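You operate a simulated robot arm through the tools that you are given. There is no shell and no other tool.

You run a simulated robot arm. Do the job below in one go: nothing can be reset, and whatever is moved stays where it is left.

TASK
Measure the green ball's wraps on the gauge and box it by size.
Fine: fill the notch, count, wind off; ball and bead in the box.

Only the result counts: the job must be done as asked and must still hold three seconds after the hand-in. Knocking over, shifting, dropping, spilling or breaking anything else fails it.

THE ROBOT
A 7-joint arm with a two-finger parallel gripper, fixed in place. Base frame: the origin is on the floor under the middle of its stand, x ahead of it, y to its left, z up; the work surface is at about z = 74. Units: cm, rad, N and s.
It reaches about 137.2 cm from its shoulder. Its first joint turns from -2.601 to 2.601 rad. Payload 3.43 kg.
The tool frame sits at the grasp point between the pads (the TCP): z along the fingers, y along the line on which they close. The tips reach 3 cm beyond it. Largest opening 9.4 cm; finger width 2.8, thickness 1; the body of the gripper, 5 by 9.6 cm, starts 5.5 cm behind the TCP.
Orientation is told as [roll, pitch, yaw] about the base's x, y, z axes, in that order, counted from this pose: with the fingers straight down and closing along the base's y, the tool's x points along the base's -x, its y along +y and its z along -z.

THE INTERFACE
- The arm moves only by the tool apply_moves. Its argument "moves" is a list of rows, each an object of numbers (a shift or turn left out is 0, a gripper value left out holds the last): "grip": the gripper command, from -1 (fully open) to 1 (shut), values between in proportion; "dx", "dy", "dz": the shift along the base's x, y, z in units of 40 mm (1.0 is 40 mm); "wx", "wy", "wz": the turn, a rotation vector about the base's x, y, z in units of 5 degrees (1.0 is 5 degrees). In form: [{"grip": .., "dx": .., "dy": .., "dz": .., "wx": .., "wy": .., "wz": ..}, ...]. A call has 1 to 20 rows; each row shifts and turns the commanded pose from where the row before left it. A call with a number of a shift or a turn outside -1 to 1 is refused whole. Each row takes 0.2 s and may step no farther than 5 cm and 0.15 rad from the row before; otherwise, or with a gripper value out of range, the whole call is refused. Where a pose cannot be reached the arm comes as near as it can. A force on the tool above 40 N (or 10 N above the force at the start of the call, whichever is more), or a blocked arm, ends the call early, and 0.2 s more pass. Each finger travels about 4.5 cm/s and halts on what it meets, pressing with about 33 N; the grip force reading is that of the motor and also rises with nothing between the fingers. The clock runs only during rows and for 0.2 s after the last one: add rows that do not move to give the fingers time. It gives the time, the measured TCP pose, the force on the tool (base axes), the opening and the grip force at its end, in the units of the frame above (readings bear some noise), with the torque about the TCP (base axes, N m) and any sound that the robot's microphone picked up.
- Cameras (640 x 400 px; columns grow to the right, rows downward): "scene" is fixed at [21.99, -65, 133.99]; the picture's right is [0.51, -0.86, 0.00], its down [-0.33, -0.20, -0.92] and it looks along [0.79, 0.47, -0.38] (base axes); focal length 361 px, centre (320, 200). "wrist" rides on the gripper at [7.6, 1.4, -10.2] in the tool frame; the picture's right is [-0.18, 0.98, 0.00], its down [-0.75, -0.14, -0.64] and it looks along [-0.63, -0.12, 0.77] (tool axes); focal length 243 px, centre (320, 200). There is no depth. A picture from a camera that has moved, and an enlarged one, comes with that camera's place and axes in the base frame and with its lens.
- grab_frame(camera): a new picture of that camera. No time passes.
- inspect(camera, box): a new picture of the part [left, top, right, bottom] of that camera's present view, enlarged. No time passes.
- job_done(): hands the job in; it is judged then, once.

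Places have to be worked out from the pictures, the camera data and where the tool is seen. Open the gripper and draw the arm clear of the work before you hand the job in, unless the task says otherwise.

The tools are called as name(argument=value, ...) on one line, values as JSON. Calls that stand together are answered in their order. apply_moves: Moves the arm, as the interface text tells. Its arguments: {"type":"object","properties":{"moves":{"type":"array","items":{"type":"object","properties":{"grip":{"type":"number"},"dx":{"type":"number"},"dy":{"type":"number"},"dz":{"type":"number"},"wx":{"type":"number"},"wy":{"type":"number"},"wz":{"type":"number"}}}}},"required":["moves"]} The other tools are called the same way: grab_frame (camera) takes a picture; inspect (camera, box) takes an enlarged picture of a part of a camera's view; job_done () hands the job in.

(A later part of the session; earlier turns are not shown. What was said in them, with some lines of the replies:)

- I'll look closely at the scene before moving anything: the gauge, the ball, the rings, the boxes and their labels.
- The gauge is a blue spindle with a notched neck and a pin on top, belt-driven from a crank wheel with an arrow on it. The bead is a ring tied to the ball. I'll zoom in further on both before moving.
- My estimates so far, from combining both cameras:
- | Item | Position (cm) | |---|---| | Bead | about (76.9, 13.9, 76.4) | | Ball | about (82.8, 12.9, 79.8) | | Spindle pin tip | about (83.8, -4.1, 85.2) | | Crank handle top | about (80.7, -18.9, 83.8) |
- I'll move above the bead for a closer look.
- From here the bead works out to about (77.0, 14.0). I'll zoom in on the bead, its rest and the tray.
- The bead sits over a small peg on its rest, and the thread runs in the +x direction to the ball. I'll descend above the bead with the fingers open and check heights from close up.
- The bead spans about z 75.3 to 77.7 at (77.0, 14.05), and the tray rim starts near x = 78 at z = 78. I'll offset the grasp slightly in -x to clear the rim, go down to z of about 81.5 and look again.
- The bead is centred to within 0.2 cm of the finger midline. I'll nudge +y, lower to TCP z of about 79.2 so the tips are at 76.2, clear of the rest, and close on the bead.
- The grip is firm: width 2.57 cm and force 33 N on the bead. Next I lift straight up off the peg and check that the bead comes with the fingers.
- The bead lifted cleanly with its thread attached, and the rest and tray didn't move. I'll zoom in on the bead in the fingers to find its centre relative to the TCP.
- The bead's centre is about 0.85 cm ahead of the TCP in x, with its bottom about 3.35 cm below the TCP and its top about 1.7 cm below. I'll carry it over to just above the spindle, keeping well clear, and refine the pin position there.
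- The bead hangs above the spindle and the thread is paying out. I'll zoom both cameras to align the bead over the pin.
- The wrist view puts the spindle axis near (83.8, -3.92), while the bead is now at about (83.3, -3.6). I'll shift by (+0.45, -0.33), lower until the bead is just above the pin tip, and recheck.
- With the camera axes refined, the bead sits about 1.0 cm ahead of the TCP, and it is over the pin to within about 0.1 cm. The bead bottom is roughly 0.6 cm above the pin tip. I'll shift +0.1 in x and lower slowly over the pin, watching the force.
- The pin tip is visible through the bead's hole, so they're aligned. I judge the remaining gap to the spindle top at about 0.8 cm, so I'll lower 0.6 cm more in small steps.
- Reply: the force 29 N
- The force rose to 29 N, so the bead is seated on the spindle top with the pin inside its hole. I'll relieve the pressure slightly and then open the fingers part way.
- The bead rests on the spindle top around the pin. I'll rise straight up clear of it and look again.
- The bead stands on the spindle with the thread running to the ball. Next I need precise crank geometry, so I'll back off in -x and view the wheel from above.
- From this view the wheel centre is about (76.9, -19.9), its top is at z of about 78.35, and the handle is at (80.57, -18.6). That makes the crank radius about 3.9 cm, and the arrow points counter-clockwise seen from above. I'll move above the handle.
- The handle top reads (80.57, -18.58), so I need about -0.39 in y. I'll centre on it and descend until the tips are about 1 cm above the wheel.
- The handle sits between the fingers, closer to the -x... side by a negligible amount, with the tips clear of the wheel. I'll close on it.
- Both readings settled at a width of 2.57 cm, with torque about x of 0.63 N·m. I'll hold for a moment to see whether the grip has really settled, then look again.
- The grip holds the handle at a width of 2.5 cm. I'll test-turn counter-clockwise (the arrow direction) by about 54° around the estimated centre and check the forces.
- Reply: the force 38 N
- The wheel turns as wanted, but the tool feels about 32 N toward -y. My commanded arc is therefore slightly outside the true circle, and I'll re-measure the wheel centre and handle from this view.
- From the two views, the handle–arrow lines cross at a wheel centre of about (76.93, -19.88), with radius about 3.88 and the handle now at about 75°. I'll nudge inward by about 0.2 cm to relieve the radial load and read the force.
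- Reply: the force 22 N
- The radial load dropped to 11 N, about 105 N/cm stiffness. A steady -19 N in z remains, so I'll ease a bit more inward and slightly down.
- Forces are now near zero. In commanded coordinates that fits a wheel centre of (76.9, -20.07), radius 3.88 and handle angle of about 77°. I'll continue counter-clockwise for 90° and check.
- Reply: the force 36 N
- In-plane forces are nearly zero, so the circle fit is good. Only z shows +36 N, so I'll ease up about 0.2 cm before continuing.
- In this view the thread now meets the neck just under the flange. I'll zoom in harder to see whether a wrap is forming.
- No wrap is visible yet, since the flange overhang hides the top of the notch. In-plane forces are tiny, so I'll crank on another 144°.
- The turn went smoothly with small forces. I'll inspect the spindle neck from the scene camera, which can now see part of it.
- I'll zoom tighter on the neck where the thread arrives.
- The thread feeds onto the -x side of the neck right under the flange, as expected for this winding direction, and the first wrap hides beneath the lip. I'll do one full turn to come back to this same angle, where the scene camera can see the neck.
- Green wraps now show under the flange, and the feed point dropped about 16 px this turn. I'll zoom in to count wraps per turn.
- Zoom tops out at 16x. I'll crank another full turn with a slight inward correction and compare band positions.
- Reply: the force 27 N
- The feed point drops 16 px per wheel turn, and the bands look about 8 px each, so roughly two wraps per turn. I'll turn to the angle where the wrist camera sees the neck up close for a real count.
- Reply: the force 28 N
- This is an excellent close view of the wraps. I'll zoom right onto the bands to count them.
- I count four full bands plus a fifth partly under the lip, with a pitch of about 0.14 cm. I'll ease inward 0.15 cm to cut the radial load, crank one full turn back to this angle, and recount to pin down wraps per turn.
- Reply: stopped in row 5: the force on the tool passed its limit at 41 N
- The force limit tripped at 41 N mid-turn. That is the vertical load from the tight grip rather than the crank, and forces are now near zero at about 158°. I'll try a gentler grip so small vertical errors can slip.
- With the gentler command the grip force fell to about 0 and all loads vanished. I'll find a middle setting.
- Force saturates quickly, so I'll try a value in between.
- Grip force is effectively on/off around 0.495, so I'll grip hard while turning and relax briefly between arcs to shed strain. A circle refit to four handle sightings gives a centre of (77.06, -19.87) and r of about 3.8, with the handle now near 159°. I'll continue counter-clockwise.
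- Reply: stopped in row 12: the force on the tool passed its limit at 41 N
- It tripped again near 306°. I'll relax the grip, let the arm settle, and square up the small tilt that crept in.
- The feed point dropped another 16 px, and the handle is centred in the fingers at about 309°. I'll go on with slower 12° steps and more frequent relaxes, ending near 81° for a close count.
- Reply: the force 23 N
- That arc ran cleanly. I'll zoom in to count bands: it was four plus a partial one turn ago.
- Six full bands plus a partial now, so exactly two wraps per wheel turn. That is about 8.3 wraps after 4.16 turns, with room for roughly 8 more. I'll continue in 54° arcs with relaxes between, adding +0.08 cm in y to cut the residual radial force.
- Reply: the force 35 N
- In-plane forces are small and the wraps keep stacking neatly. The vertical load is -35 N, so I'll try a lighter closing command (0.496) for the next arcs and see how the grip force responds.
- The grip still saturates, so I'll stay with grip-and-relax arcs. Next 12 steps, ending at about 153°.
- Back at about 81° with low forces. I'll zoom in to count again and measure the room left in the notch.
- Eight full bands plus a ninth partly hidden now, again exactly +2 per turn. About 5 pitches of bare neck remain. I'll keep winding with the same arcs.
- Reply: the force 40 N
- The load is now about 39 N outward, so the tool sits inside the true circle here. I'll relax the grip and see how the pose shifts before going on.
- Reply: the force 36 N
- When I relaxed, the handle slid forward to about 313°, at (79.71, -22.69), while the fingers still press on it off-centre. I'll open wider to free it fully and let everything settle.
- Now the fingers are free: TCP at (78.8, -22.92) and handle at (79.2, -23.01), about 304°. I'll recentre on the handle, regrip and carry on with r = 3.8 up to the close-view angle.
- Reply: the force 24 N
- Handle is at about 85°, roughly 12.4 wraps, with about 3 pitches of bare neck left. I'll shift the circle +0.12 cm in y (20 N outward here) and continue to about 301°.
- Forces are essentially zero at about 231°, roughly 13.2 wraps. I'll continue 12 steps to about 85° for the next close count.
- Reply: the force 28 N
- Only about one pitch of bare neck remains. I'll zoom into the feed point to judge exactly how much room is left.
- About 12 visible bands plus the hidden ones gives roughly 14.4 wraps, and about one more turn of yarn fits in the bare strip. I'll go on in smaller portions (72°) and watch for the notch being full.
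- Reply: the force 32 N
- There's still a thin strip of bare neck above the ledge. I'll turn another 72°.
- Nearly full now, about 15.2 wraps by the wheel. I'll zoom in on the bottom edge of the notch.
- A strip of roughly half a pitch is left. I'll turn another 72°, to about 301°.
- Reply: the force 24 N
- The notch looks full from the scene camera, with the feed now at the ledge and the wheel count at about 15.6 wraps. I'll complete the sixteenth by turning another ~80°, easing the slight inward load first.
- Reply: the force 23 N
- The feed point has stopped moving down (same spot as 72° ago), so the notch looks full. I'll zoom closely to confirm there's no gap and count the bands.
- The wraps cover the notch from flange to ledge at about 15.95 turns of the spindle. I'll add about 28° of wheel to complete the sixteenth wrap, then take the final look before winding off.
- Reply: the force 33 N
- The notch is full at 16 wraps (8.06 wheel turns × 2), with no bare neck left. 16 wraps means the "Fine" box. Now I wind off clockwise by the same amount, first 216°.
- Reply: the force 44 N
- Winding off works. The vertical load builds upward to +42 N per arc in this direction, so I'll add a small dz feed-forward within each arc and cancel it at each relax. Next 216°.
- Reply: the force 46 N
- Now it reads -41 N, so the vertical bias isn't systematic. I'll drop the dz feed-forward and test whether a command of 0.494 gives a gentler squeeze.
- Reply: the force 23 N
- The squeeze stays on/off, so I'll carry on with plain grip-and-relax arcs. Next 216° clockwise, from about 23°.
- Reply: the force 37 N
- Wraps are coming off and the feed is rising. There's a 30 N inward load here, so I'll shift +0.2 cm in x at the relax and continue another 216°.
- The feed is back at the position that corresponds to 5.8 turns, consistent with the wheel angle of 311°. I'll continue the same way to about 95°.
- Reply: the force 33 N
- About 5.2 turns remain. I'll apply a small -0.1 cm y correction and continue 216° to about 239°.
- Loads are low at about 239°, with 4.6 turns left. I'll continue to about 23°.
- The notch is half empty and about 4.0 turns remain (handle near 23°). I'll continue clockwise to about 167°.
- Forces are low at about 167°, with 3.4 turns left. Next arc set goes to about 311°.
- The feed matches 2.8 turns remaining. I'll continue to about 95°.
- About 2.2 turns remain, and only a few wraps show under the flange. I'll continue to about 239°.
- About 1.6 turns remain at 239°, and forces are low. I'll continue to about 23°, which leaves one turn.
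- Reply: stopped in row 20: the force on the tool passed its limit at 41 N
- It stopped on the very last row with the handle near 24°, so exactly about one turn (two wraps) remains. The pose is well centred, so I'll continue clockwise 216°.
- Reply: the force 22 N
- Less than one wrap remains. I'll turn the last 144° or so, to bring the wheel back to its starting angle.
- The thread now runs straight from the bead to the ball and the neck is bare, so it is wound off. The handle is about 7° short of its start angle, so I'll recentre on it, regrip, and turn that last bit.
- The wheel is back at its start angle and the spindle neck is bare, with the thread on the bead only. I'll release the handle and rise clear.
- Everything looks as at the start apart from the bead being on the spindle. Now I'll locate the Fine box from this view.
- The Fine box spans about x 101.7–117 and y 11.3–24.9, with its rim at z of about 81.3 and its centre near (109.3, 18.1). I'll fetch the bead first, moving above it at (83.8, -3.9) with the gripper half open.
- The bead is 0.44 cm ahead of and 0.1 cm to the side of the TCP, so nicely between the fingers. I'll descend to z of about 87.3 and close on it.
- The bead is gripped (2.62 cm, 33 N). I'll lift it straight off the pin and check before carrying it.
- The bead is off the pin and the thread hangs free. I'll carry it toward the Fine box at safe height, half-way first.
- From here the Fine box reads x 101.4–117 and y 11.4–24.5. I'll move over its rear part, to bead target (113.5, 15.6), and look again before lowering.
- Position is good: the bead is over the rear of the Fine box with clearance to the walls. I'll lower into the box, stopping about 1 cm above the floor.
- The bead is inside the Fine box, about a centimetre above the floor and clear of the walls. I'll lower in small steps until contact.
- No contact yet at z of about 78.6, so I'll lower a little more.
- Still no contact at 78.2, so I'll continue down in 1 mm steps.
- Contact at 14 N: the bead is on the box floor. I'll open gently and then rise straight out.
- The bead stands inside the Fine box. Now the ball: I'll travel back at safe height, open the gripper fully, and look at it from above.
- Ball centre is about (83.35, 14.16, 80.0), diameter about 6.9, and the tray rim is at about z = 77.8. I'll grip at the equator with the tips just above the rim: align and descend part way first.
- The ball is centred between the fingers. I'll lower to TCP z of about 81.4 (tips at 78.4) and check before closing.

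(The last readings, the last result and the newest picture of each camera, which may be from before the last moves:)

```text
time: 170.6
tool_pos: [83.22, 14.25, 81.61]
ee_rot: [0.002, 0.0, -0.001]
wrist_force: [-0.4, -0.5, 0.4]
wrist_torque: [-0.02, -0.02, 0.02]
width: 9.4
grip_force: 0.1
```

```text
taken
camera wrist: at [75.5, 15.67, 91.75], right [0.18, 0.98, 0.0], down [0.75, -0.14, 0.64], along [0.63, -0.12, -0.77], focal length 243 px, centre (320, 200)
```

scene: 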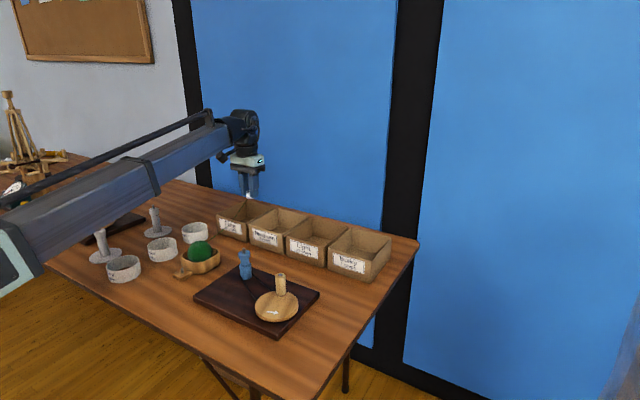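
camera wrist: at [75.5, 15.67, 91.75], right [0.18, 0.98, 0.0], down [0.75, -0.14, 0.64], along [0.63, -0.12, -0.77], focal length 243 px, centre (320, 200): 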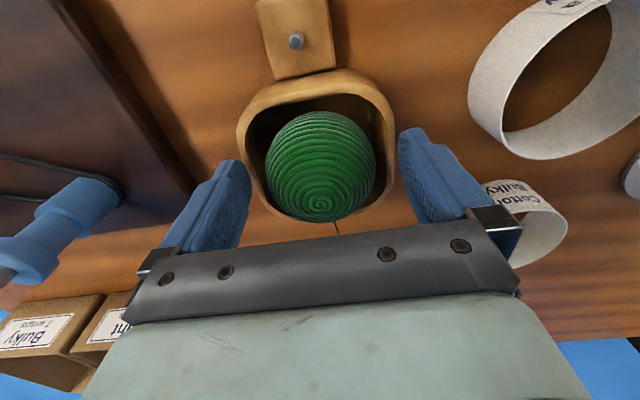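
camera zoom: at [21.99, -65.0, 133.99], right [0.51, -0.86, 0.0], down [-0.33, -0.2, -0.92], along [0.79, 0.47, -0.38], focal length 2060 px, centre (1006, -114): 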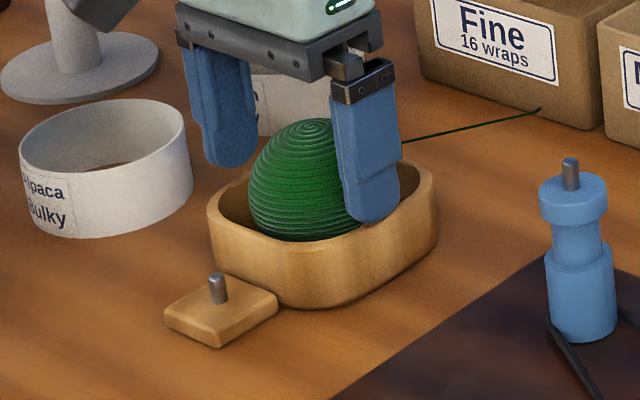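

The fingers straddle the ball just above the rim with no contact. I'll close on it.

apply_moves(moves=[{"grip": -0.6}, {"grip": -0.4}, {"grip": 0.2}, {"grip": 0.5}, {"grip": 1}, {}])

inspect(camera="scene", box=[150, 220, 250, 290])

grab_frame(camera="wrist")

```text
time: 172.0
tool_pos: [83.13, 14.01, 81.6]
ee_rot: [0.002, 0.0, -0.001]
wrist_force: [-0.1, 0.4, -0.1]
wrist_torque: [0.03, 0.04, -0.02]
width: 6.89
grip_force: 33.1
```

```text
5.71 times, centred on (200, 255) of scene
camera zoom: at [21.99, -65.0, 133.99], right [0.51, -0.86, 0.0], down [-0.33, -0.2, -0.92], along [0.79, 0.47, -0.38], focal length 2060 px, centre (1006, -114)
```

zoom: 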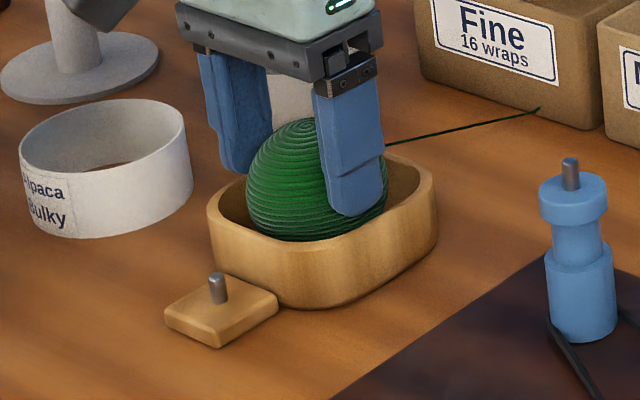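

```text
taken
camera wrist: at [75.5, 15.67, 91.76], right [0.18, 0.98, 0.0], down [0.75, -0.14, 0.64], along [0.63, -0.12, -0.77], focal length 243 px, centre (320, 200)
```

wrist: 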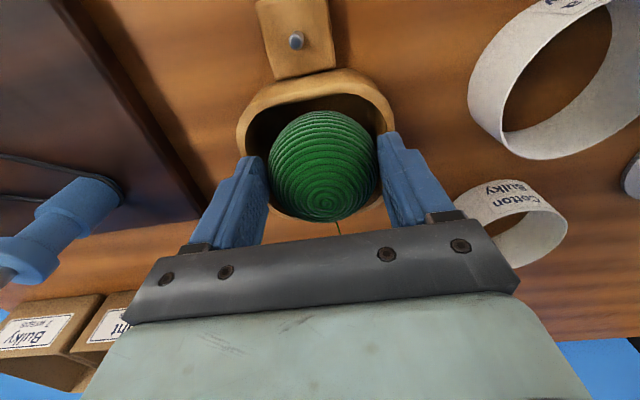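

The ball is gripped at 6.89 cm with 33 N. I'll lift it slowly out of the tray and check.

apply_moves(moves=[{"dz": 0.2}, {"dz": 0.3}, {"dz": 0.5}, {"dz": 0.6}, {"dz": 0.7}, {}])

inspect(camera="scene", box=[150, 190, 270, 290])

grab_frame(camera="wrist")

```text
time: 173.4
tool_pos: [83.07, 13.91, 90.68]
ee_rot: [0.001, 0.002, 0.0]
wrist_force: [-0.5, 0.6, 0.0]
wrist_torque: [0.02, 0.01, 0.03]
width: 6.9
grip_force: 32.9
```

```text
4.00 times, centred on (210, 240) of scene
camera zoom: at [21.99, -65.0, 133.99], right [0.51, -0.86, 0.0], down [-0.33, -0.2, -0.92], along [0.79, 0.47, -0.38], focal length 1442 px, centre (760, 40)
```

zoom: 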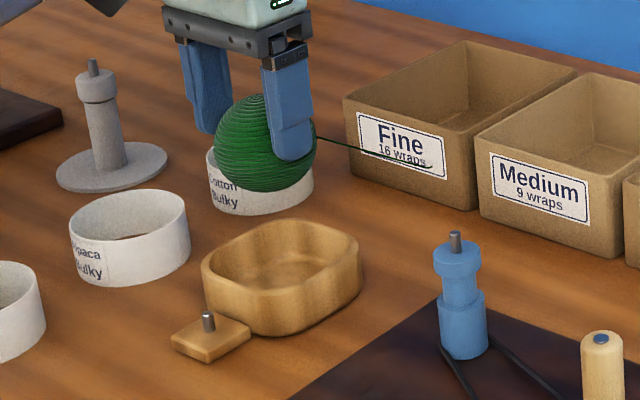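

```text
taken
camera wrist: at [75.46, 15.29, 100.82], right [0.18, 0.98, 0.0], down [0.75, -0.14, 0.64], along [0.63, -0.12, -0.77], focal length 243 px, centre (320, 200)
```

wrist: 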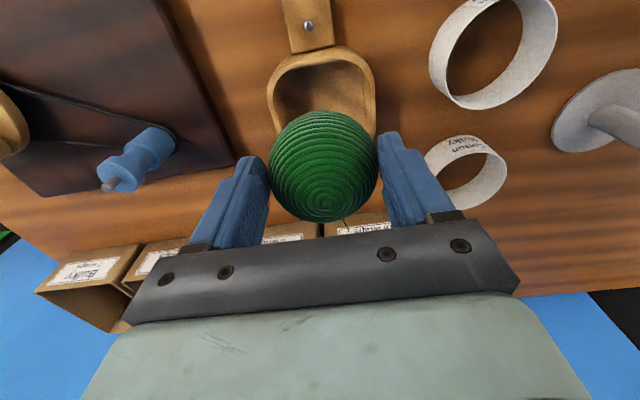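

The ball is out cleanly and the tray hasn't moved. I'll carry it at height to over the front part of the Fine box, aiming for a ball centre of about (107, 18).

apply_moves(moves=[{"dz": 0.5}, {"dx": 0.5, "dy": 0.1, "dz": 0.4}, {"dx": 0.8, "dy": 0.15, "dz": 0.1}, {"dx": 0.85, "dy": 0.15}, {"dx": 0.85, "dy": 0.15}, {"dx": 0.85, "dy": 0.15}, {"dx": 0.85, "dy": 0.15}, {"dx": 0.8, "dy": 0.12}, {"dx": 0.43, "dy": 0.06}, {}, {}])

grab_frame(camera="wrist")

inspect(camera="scene", box=[180, 160, 310, 270])

```text
time: 175.8
tool_pos: [106.91, 18.15, 94.71]
ee_rot: [0.001, 0.003, 0.001]
wrist_force: [0.0, -0.3, -0.7]
wrist_torque: [-0.02, -0.01, 0.02]
width: 6.91
grip_force: 33.5
```

```text
taken
camera wrist: at [99.24, 19.67, 104.87], right [0.18, 0.98, 0.0], down [0.75, -0.14, 0.64], along [0.63, -0.12, -0.77], focal length 243 px, centre (320, 200)
```

wrist: 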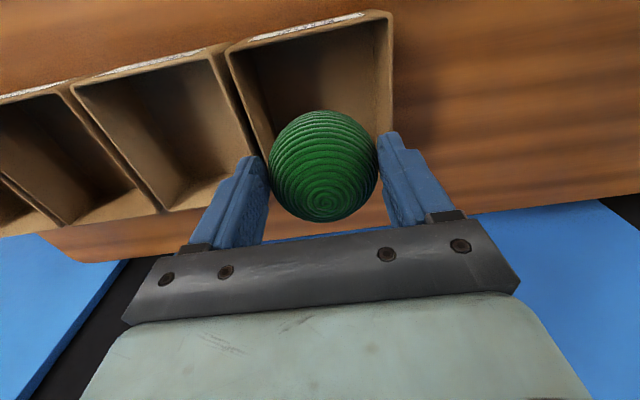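

```text
3.64 times, centred on (245, 215) of scene
camera zoom: at [21.99, -65.0, 133.99], right [0.51, -0.86, 0.0], down [-0.33, -0.2, -0.92], along [0.79, 0.47, -0.38], focal length 1311 px, centre (593, 146)
```

zoom: 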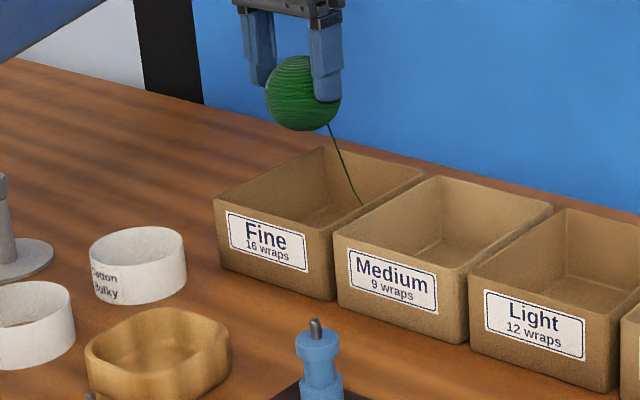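

The ball is centred over the Fine box (mid y 18.1) with margin to the front wall and the bead. I'll lower it in, stopping about 1 cm above the floor.

apply_moves(moves=[{"dz": -0.5}, {"dz": -0.6}, {"dz": -0.6}, {"dz": -0.6}, {"dz": -0.5}, {"dz": -0.5}, {"dz": -0.25}, {}, {}])

grab_frame(camera="wrist")

inspect(camera="scene", box=[200, 180, 290, 250])

```text
time: 177.4
tool_pos: [106.74, 18.12, 81.24]
ee_rot: [0.002, -0.002, -0.002]
wrist_force: [-5.4, -0.3, 16.7]
wrist_torque: [-0.08, 0.17, -0.01]
width: 6.89
grip_force: 32.6
stopped in row 8: the force on the tool passed its limit at 48 N (the readings are from after the stop); the commanded pose is now the measured one
```

```text
taken
camera wrist: at [99.14, 19.65, 91.5], right [0.18, 0.98, 0.0], down [0.75, -0.14, 0.64], along [0.63, -0.12, -0.76], focal length 243 px, centre (320, 200)
```

wrist: 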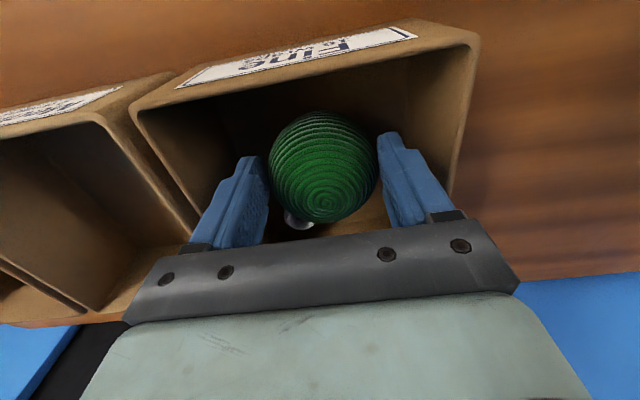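

```text
5.71 times, centred on (245, 215) of scene
camera zoom: at [21.99, -65.0, 133.99], right [0.51, -0.86, 0.0], down [-0.33, -0.2, -0.92], along [0.79, 0.47, -0.38], focal length 2060 px, centre (749, 114)
```

zoom: 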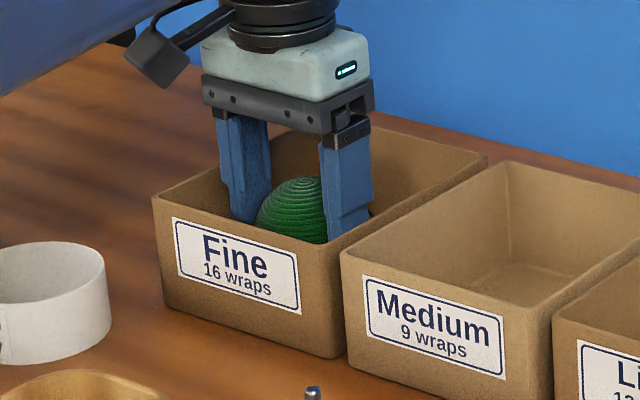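

It stopped on contact: the force acts straight below the ball, so the ball is on the box floor, hanging lower in the grip than I had judged. The bead is visible beside it, untouched. I'll ease up a hair and open the fingers just enough to release.

apply_moves(moves=[{"dz": 0.02}, {}, {"grip": -0.5}, {"grip": -0.6}, {"grip": -0.7}, {}])

grab_frame(camera="wrist")

inspect(camera="scene", box=[200, 180, 290, 250])

```text
time: 178.8
tool_pos: [106.94, 18.09, 81.25]
ee_rot: [0.003, -0.004, -0.001]
wrist_force: [0.2, -0.2, -0.6]
wrist_torque: [0.01, -0.01, -0.03]
width: 7.98
grip_force: 0.1
```

```text
taken
camera wrist: at [99.26, 19.66, 91.44], right [0.18, 0.98, 0.0], down [0.75, -0.14, 0.64], along [0.63, -0.12, -0.76], focal length 243 px, centre (320, 200)
```

wrist: 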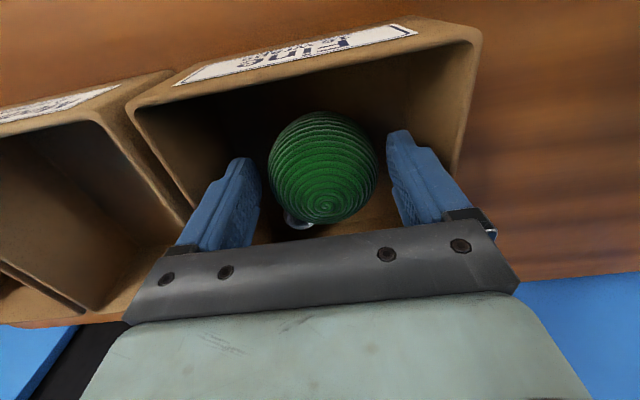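

```text
5.71 times, centred on (245, 215) of scene
camera zoom: at [21.99, -65.0, 133.99], right [0.51, -0.86, 0.0], down [-0.33, -0.2, -0.92], along [0.79, 0.47, -0.38], focal length 2060 px, centre (749, 114)
```

zoom: 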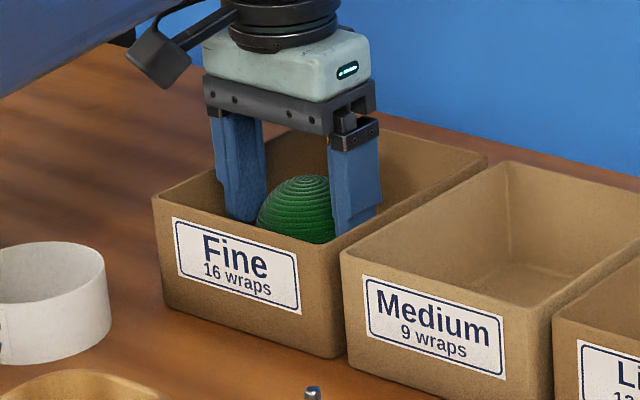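

The ball is released and stays put on the box floor, with the fingers clear of the walls. I'll rise straight up and out.

apply_moves(moves=[{"dz": 0.3}, {"dz": 0.5}, {"dz": 0.7}, {"dz": 0.8}, {"dz": 0.8}, {"dz": 0.6}, {}])

grab_frame(camera="wrist")

inspect(camera="scene", box=[180, 170, 300, 270])

```text
time: 180.4
tool_pos: [106.83, 18.17, 96.17]
ee_rot: [0.003, -0.004, -0.001]
wrist_force: [-0.4, 0.1, -0.4]
wrist_torque: [0.0, 0.02, -0.02]
width: 7.99
grip_force: 0.0
```

```text
taken
camera wrist: at [99.31, 19.69, 106.29], right [0.18, 0.98, 0.0], down [0.75, -0.14, 0.64], along [0.63, -0.12, -0.76], focal length 243 px, centre (320, 200)
```

wrist: 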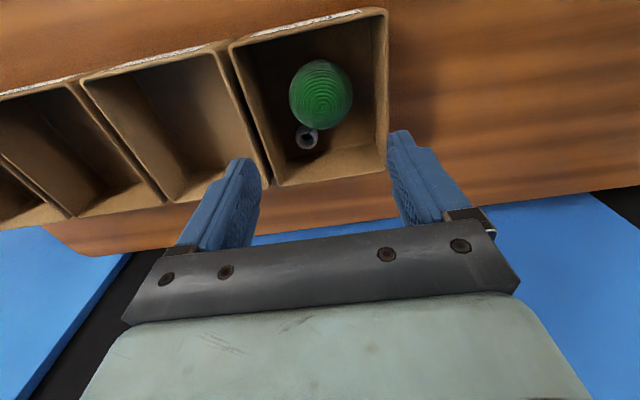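

```text
4.00 times, centred on (240, 220) of scene
camera zoom: at [21.99, -65.0, 133.99], right [0.51, -0.86, 0.0], down [-0.33, -0.2, -0.92], along [0.79, 0.47, -0.38], focal length 1442 px, centre (640, 120)
```

zoom: 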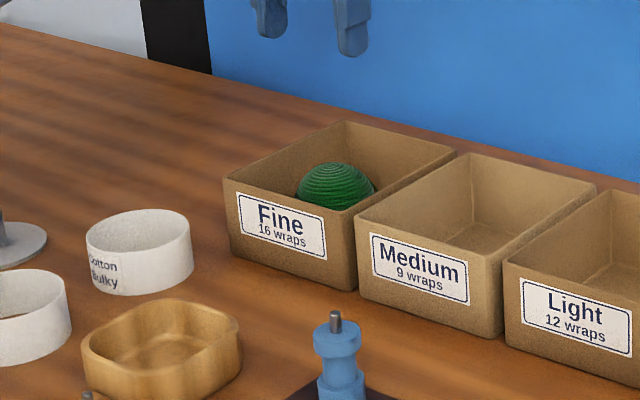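

Ball and bead are both inside the Fine box. I'll draw the arm clear, back to roughly its starting pose with the gripper open, and check the scene once more.

apply_moves(moves=[{"dz": 0.8, "grip": -1}, {"dz": 0.8}, {"dz": 0.8, "dx": -0.4}, {"dx": -0.9, "dy": -0.5}, {"dx": -0.9, "dy": -0.5}, {"dx": -0.9, "dy": -0.5}, {"dx": -0.9, "dy": -0.5}, {"dx": -0.9, "dy": -0.5}, {"dx": -0.9, "dy": -0.5}, {"dx": -0.9, "dy": -0.5}, {"dx": -0.9, "dy": -0.5}, {"dx": -0.9, "dy": -0.5}, {}, {}])

grab_frame(camera="scene")

inspect(camera="scene", box=[150, 190, 330, 340])

grab_frame(camera="wrist")

inspect(camera="scene", box=[30, 180, 220, 290])

```text
time: 183.4
tool_pos: [72.89, 0.11, 105.47]
ee_rot: [0.004, -0.004, 0.002]
wrist_force: [0.2, 0.6, 0.2]
wrist_torque: [-0.01, 0.03, 0.0]
width: 9.4
grip_force: 0.1
```

```text
taken
```

scene: 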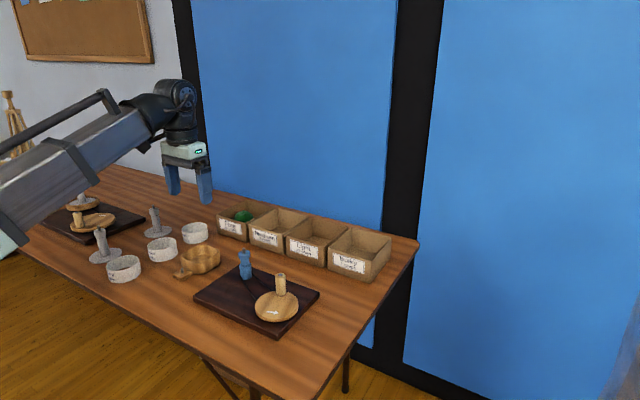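

```text
2.67 times, centred on (240, 265) of scene
camera zoom: at [21.99, -65.0, 133.99], right [0.51, -0.86, 0.0], down [-0.33, -0.2, -0.92], along [0.79, 0.47, -0.38], focal length 962 px, centre (533, 27)
```

zoom: 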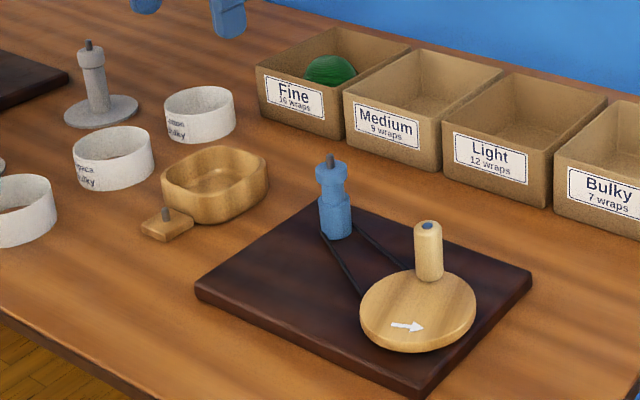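

```text
taken
camera wrist: at [65.14, 1.68, 115.64], right [0.18, 0.98, 0.0], down [0.75, -0.14, 0.64], along [0.63, -0.12, -0.77], focal length 243 px, centre (320, 200)
```

wrist: 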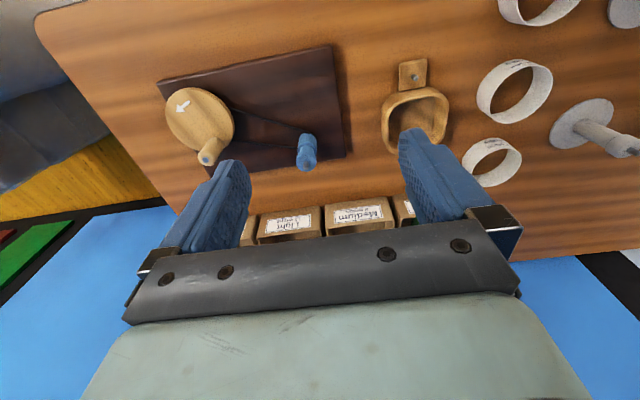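

```text
3.37 times, centred on (125, 235) of scene
camera zoom: at [21.99, -65.0, 133.99], right [0.51, -0.86, 0.0], down [-0.33, -0.2, -0.92], along [0.79, 0.47, -0.38], focal length 1214 px, centre (977, 82)
```

zoom: 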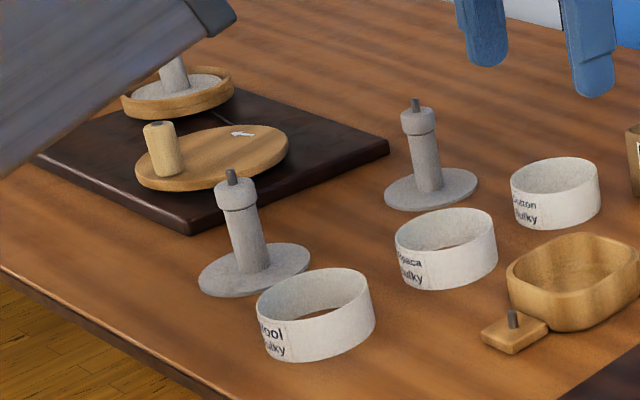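

The rings, stands, gauge, tray and boxes look the same as at the start. The spindle is bare, the wheel is back at its start angle, and the ball and bead are in the Fine (16 wraps) box with the gripper open and clear. I'm handing in.

job_done()

```text
The job is handed in.
```

I measured the green ball at 16 wraps on the gauge, so the ball and its bead are now in the Fine box, and the job is handed in.

- **Measuring:** I put the bead on the spindle pin and cranked in the arrow's direction until yarn covered the whole notch. That took about 8 wheel turns, and close-up views showed 2 wraps per turn. The count comes from those turns, because the flange hides the top wrap or two. The next box down is Light at 12, so Fine is a clear match.
- **Winding off:** I cranked the other way to the starting angle. The neck is bare, and the thread runs only between ball and bead.
- **Boxing:** The bead went into the box first, towards the back, and the ball in front of it. The last look into the box, just after I let go of the ball, showed both on its floor.
- **Other items:** In the final pictures everything else looks where it was at the start. The gripper is open and drawn back above the table, near its starting position.

The force limit stopped the arm three times during cranking and once as the ball touched the box floor. I saw no damage from any of these.
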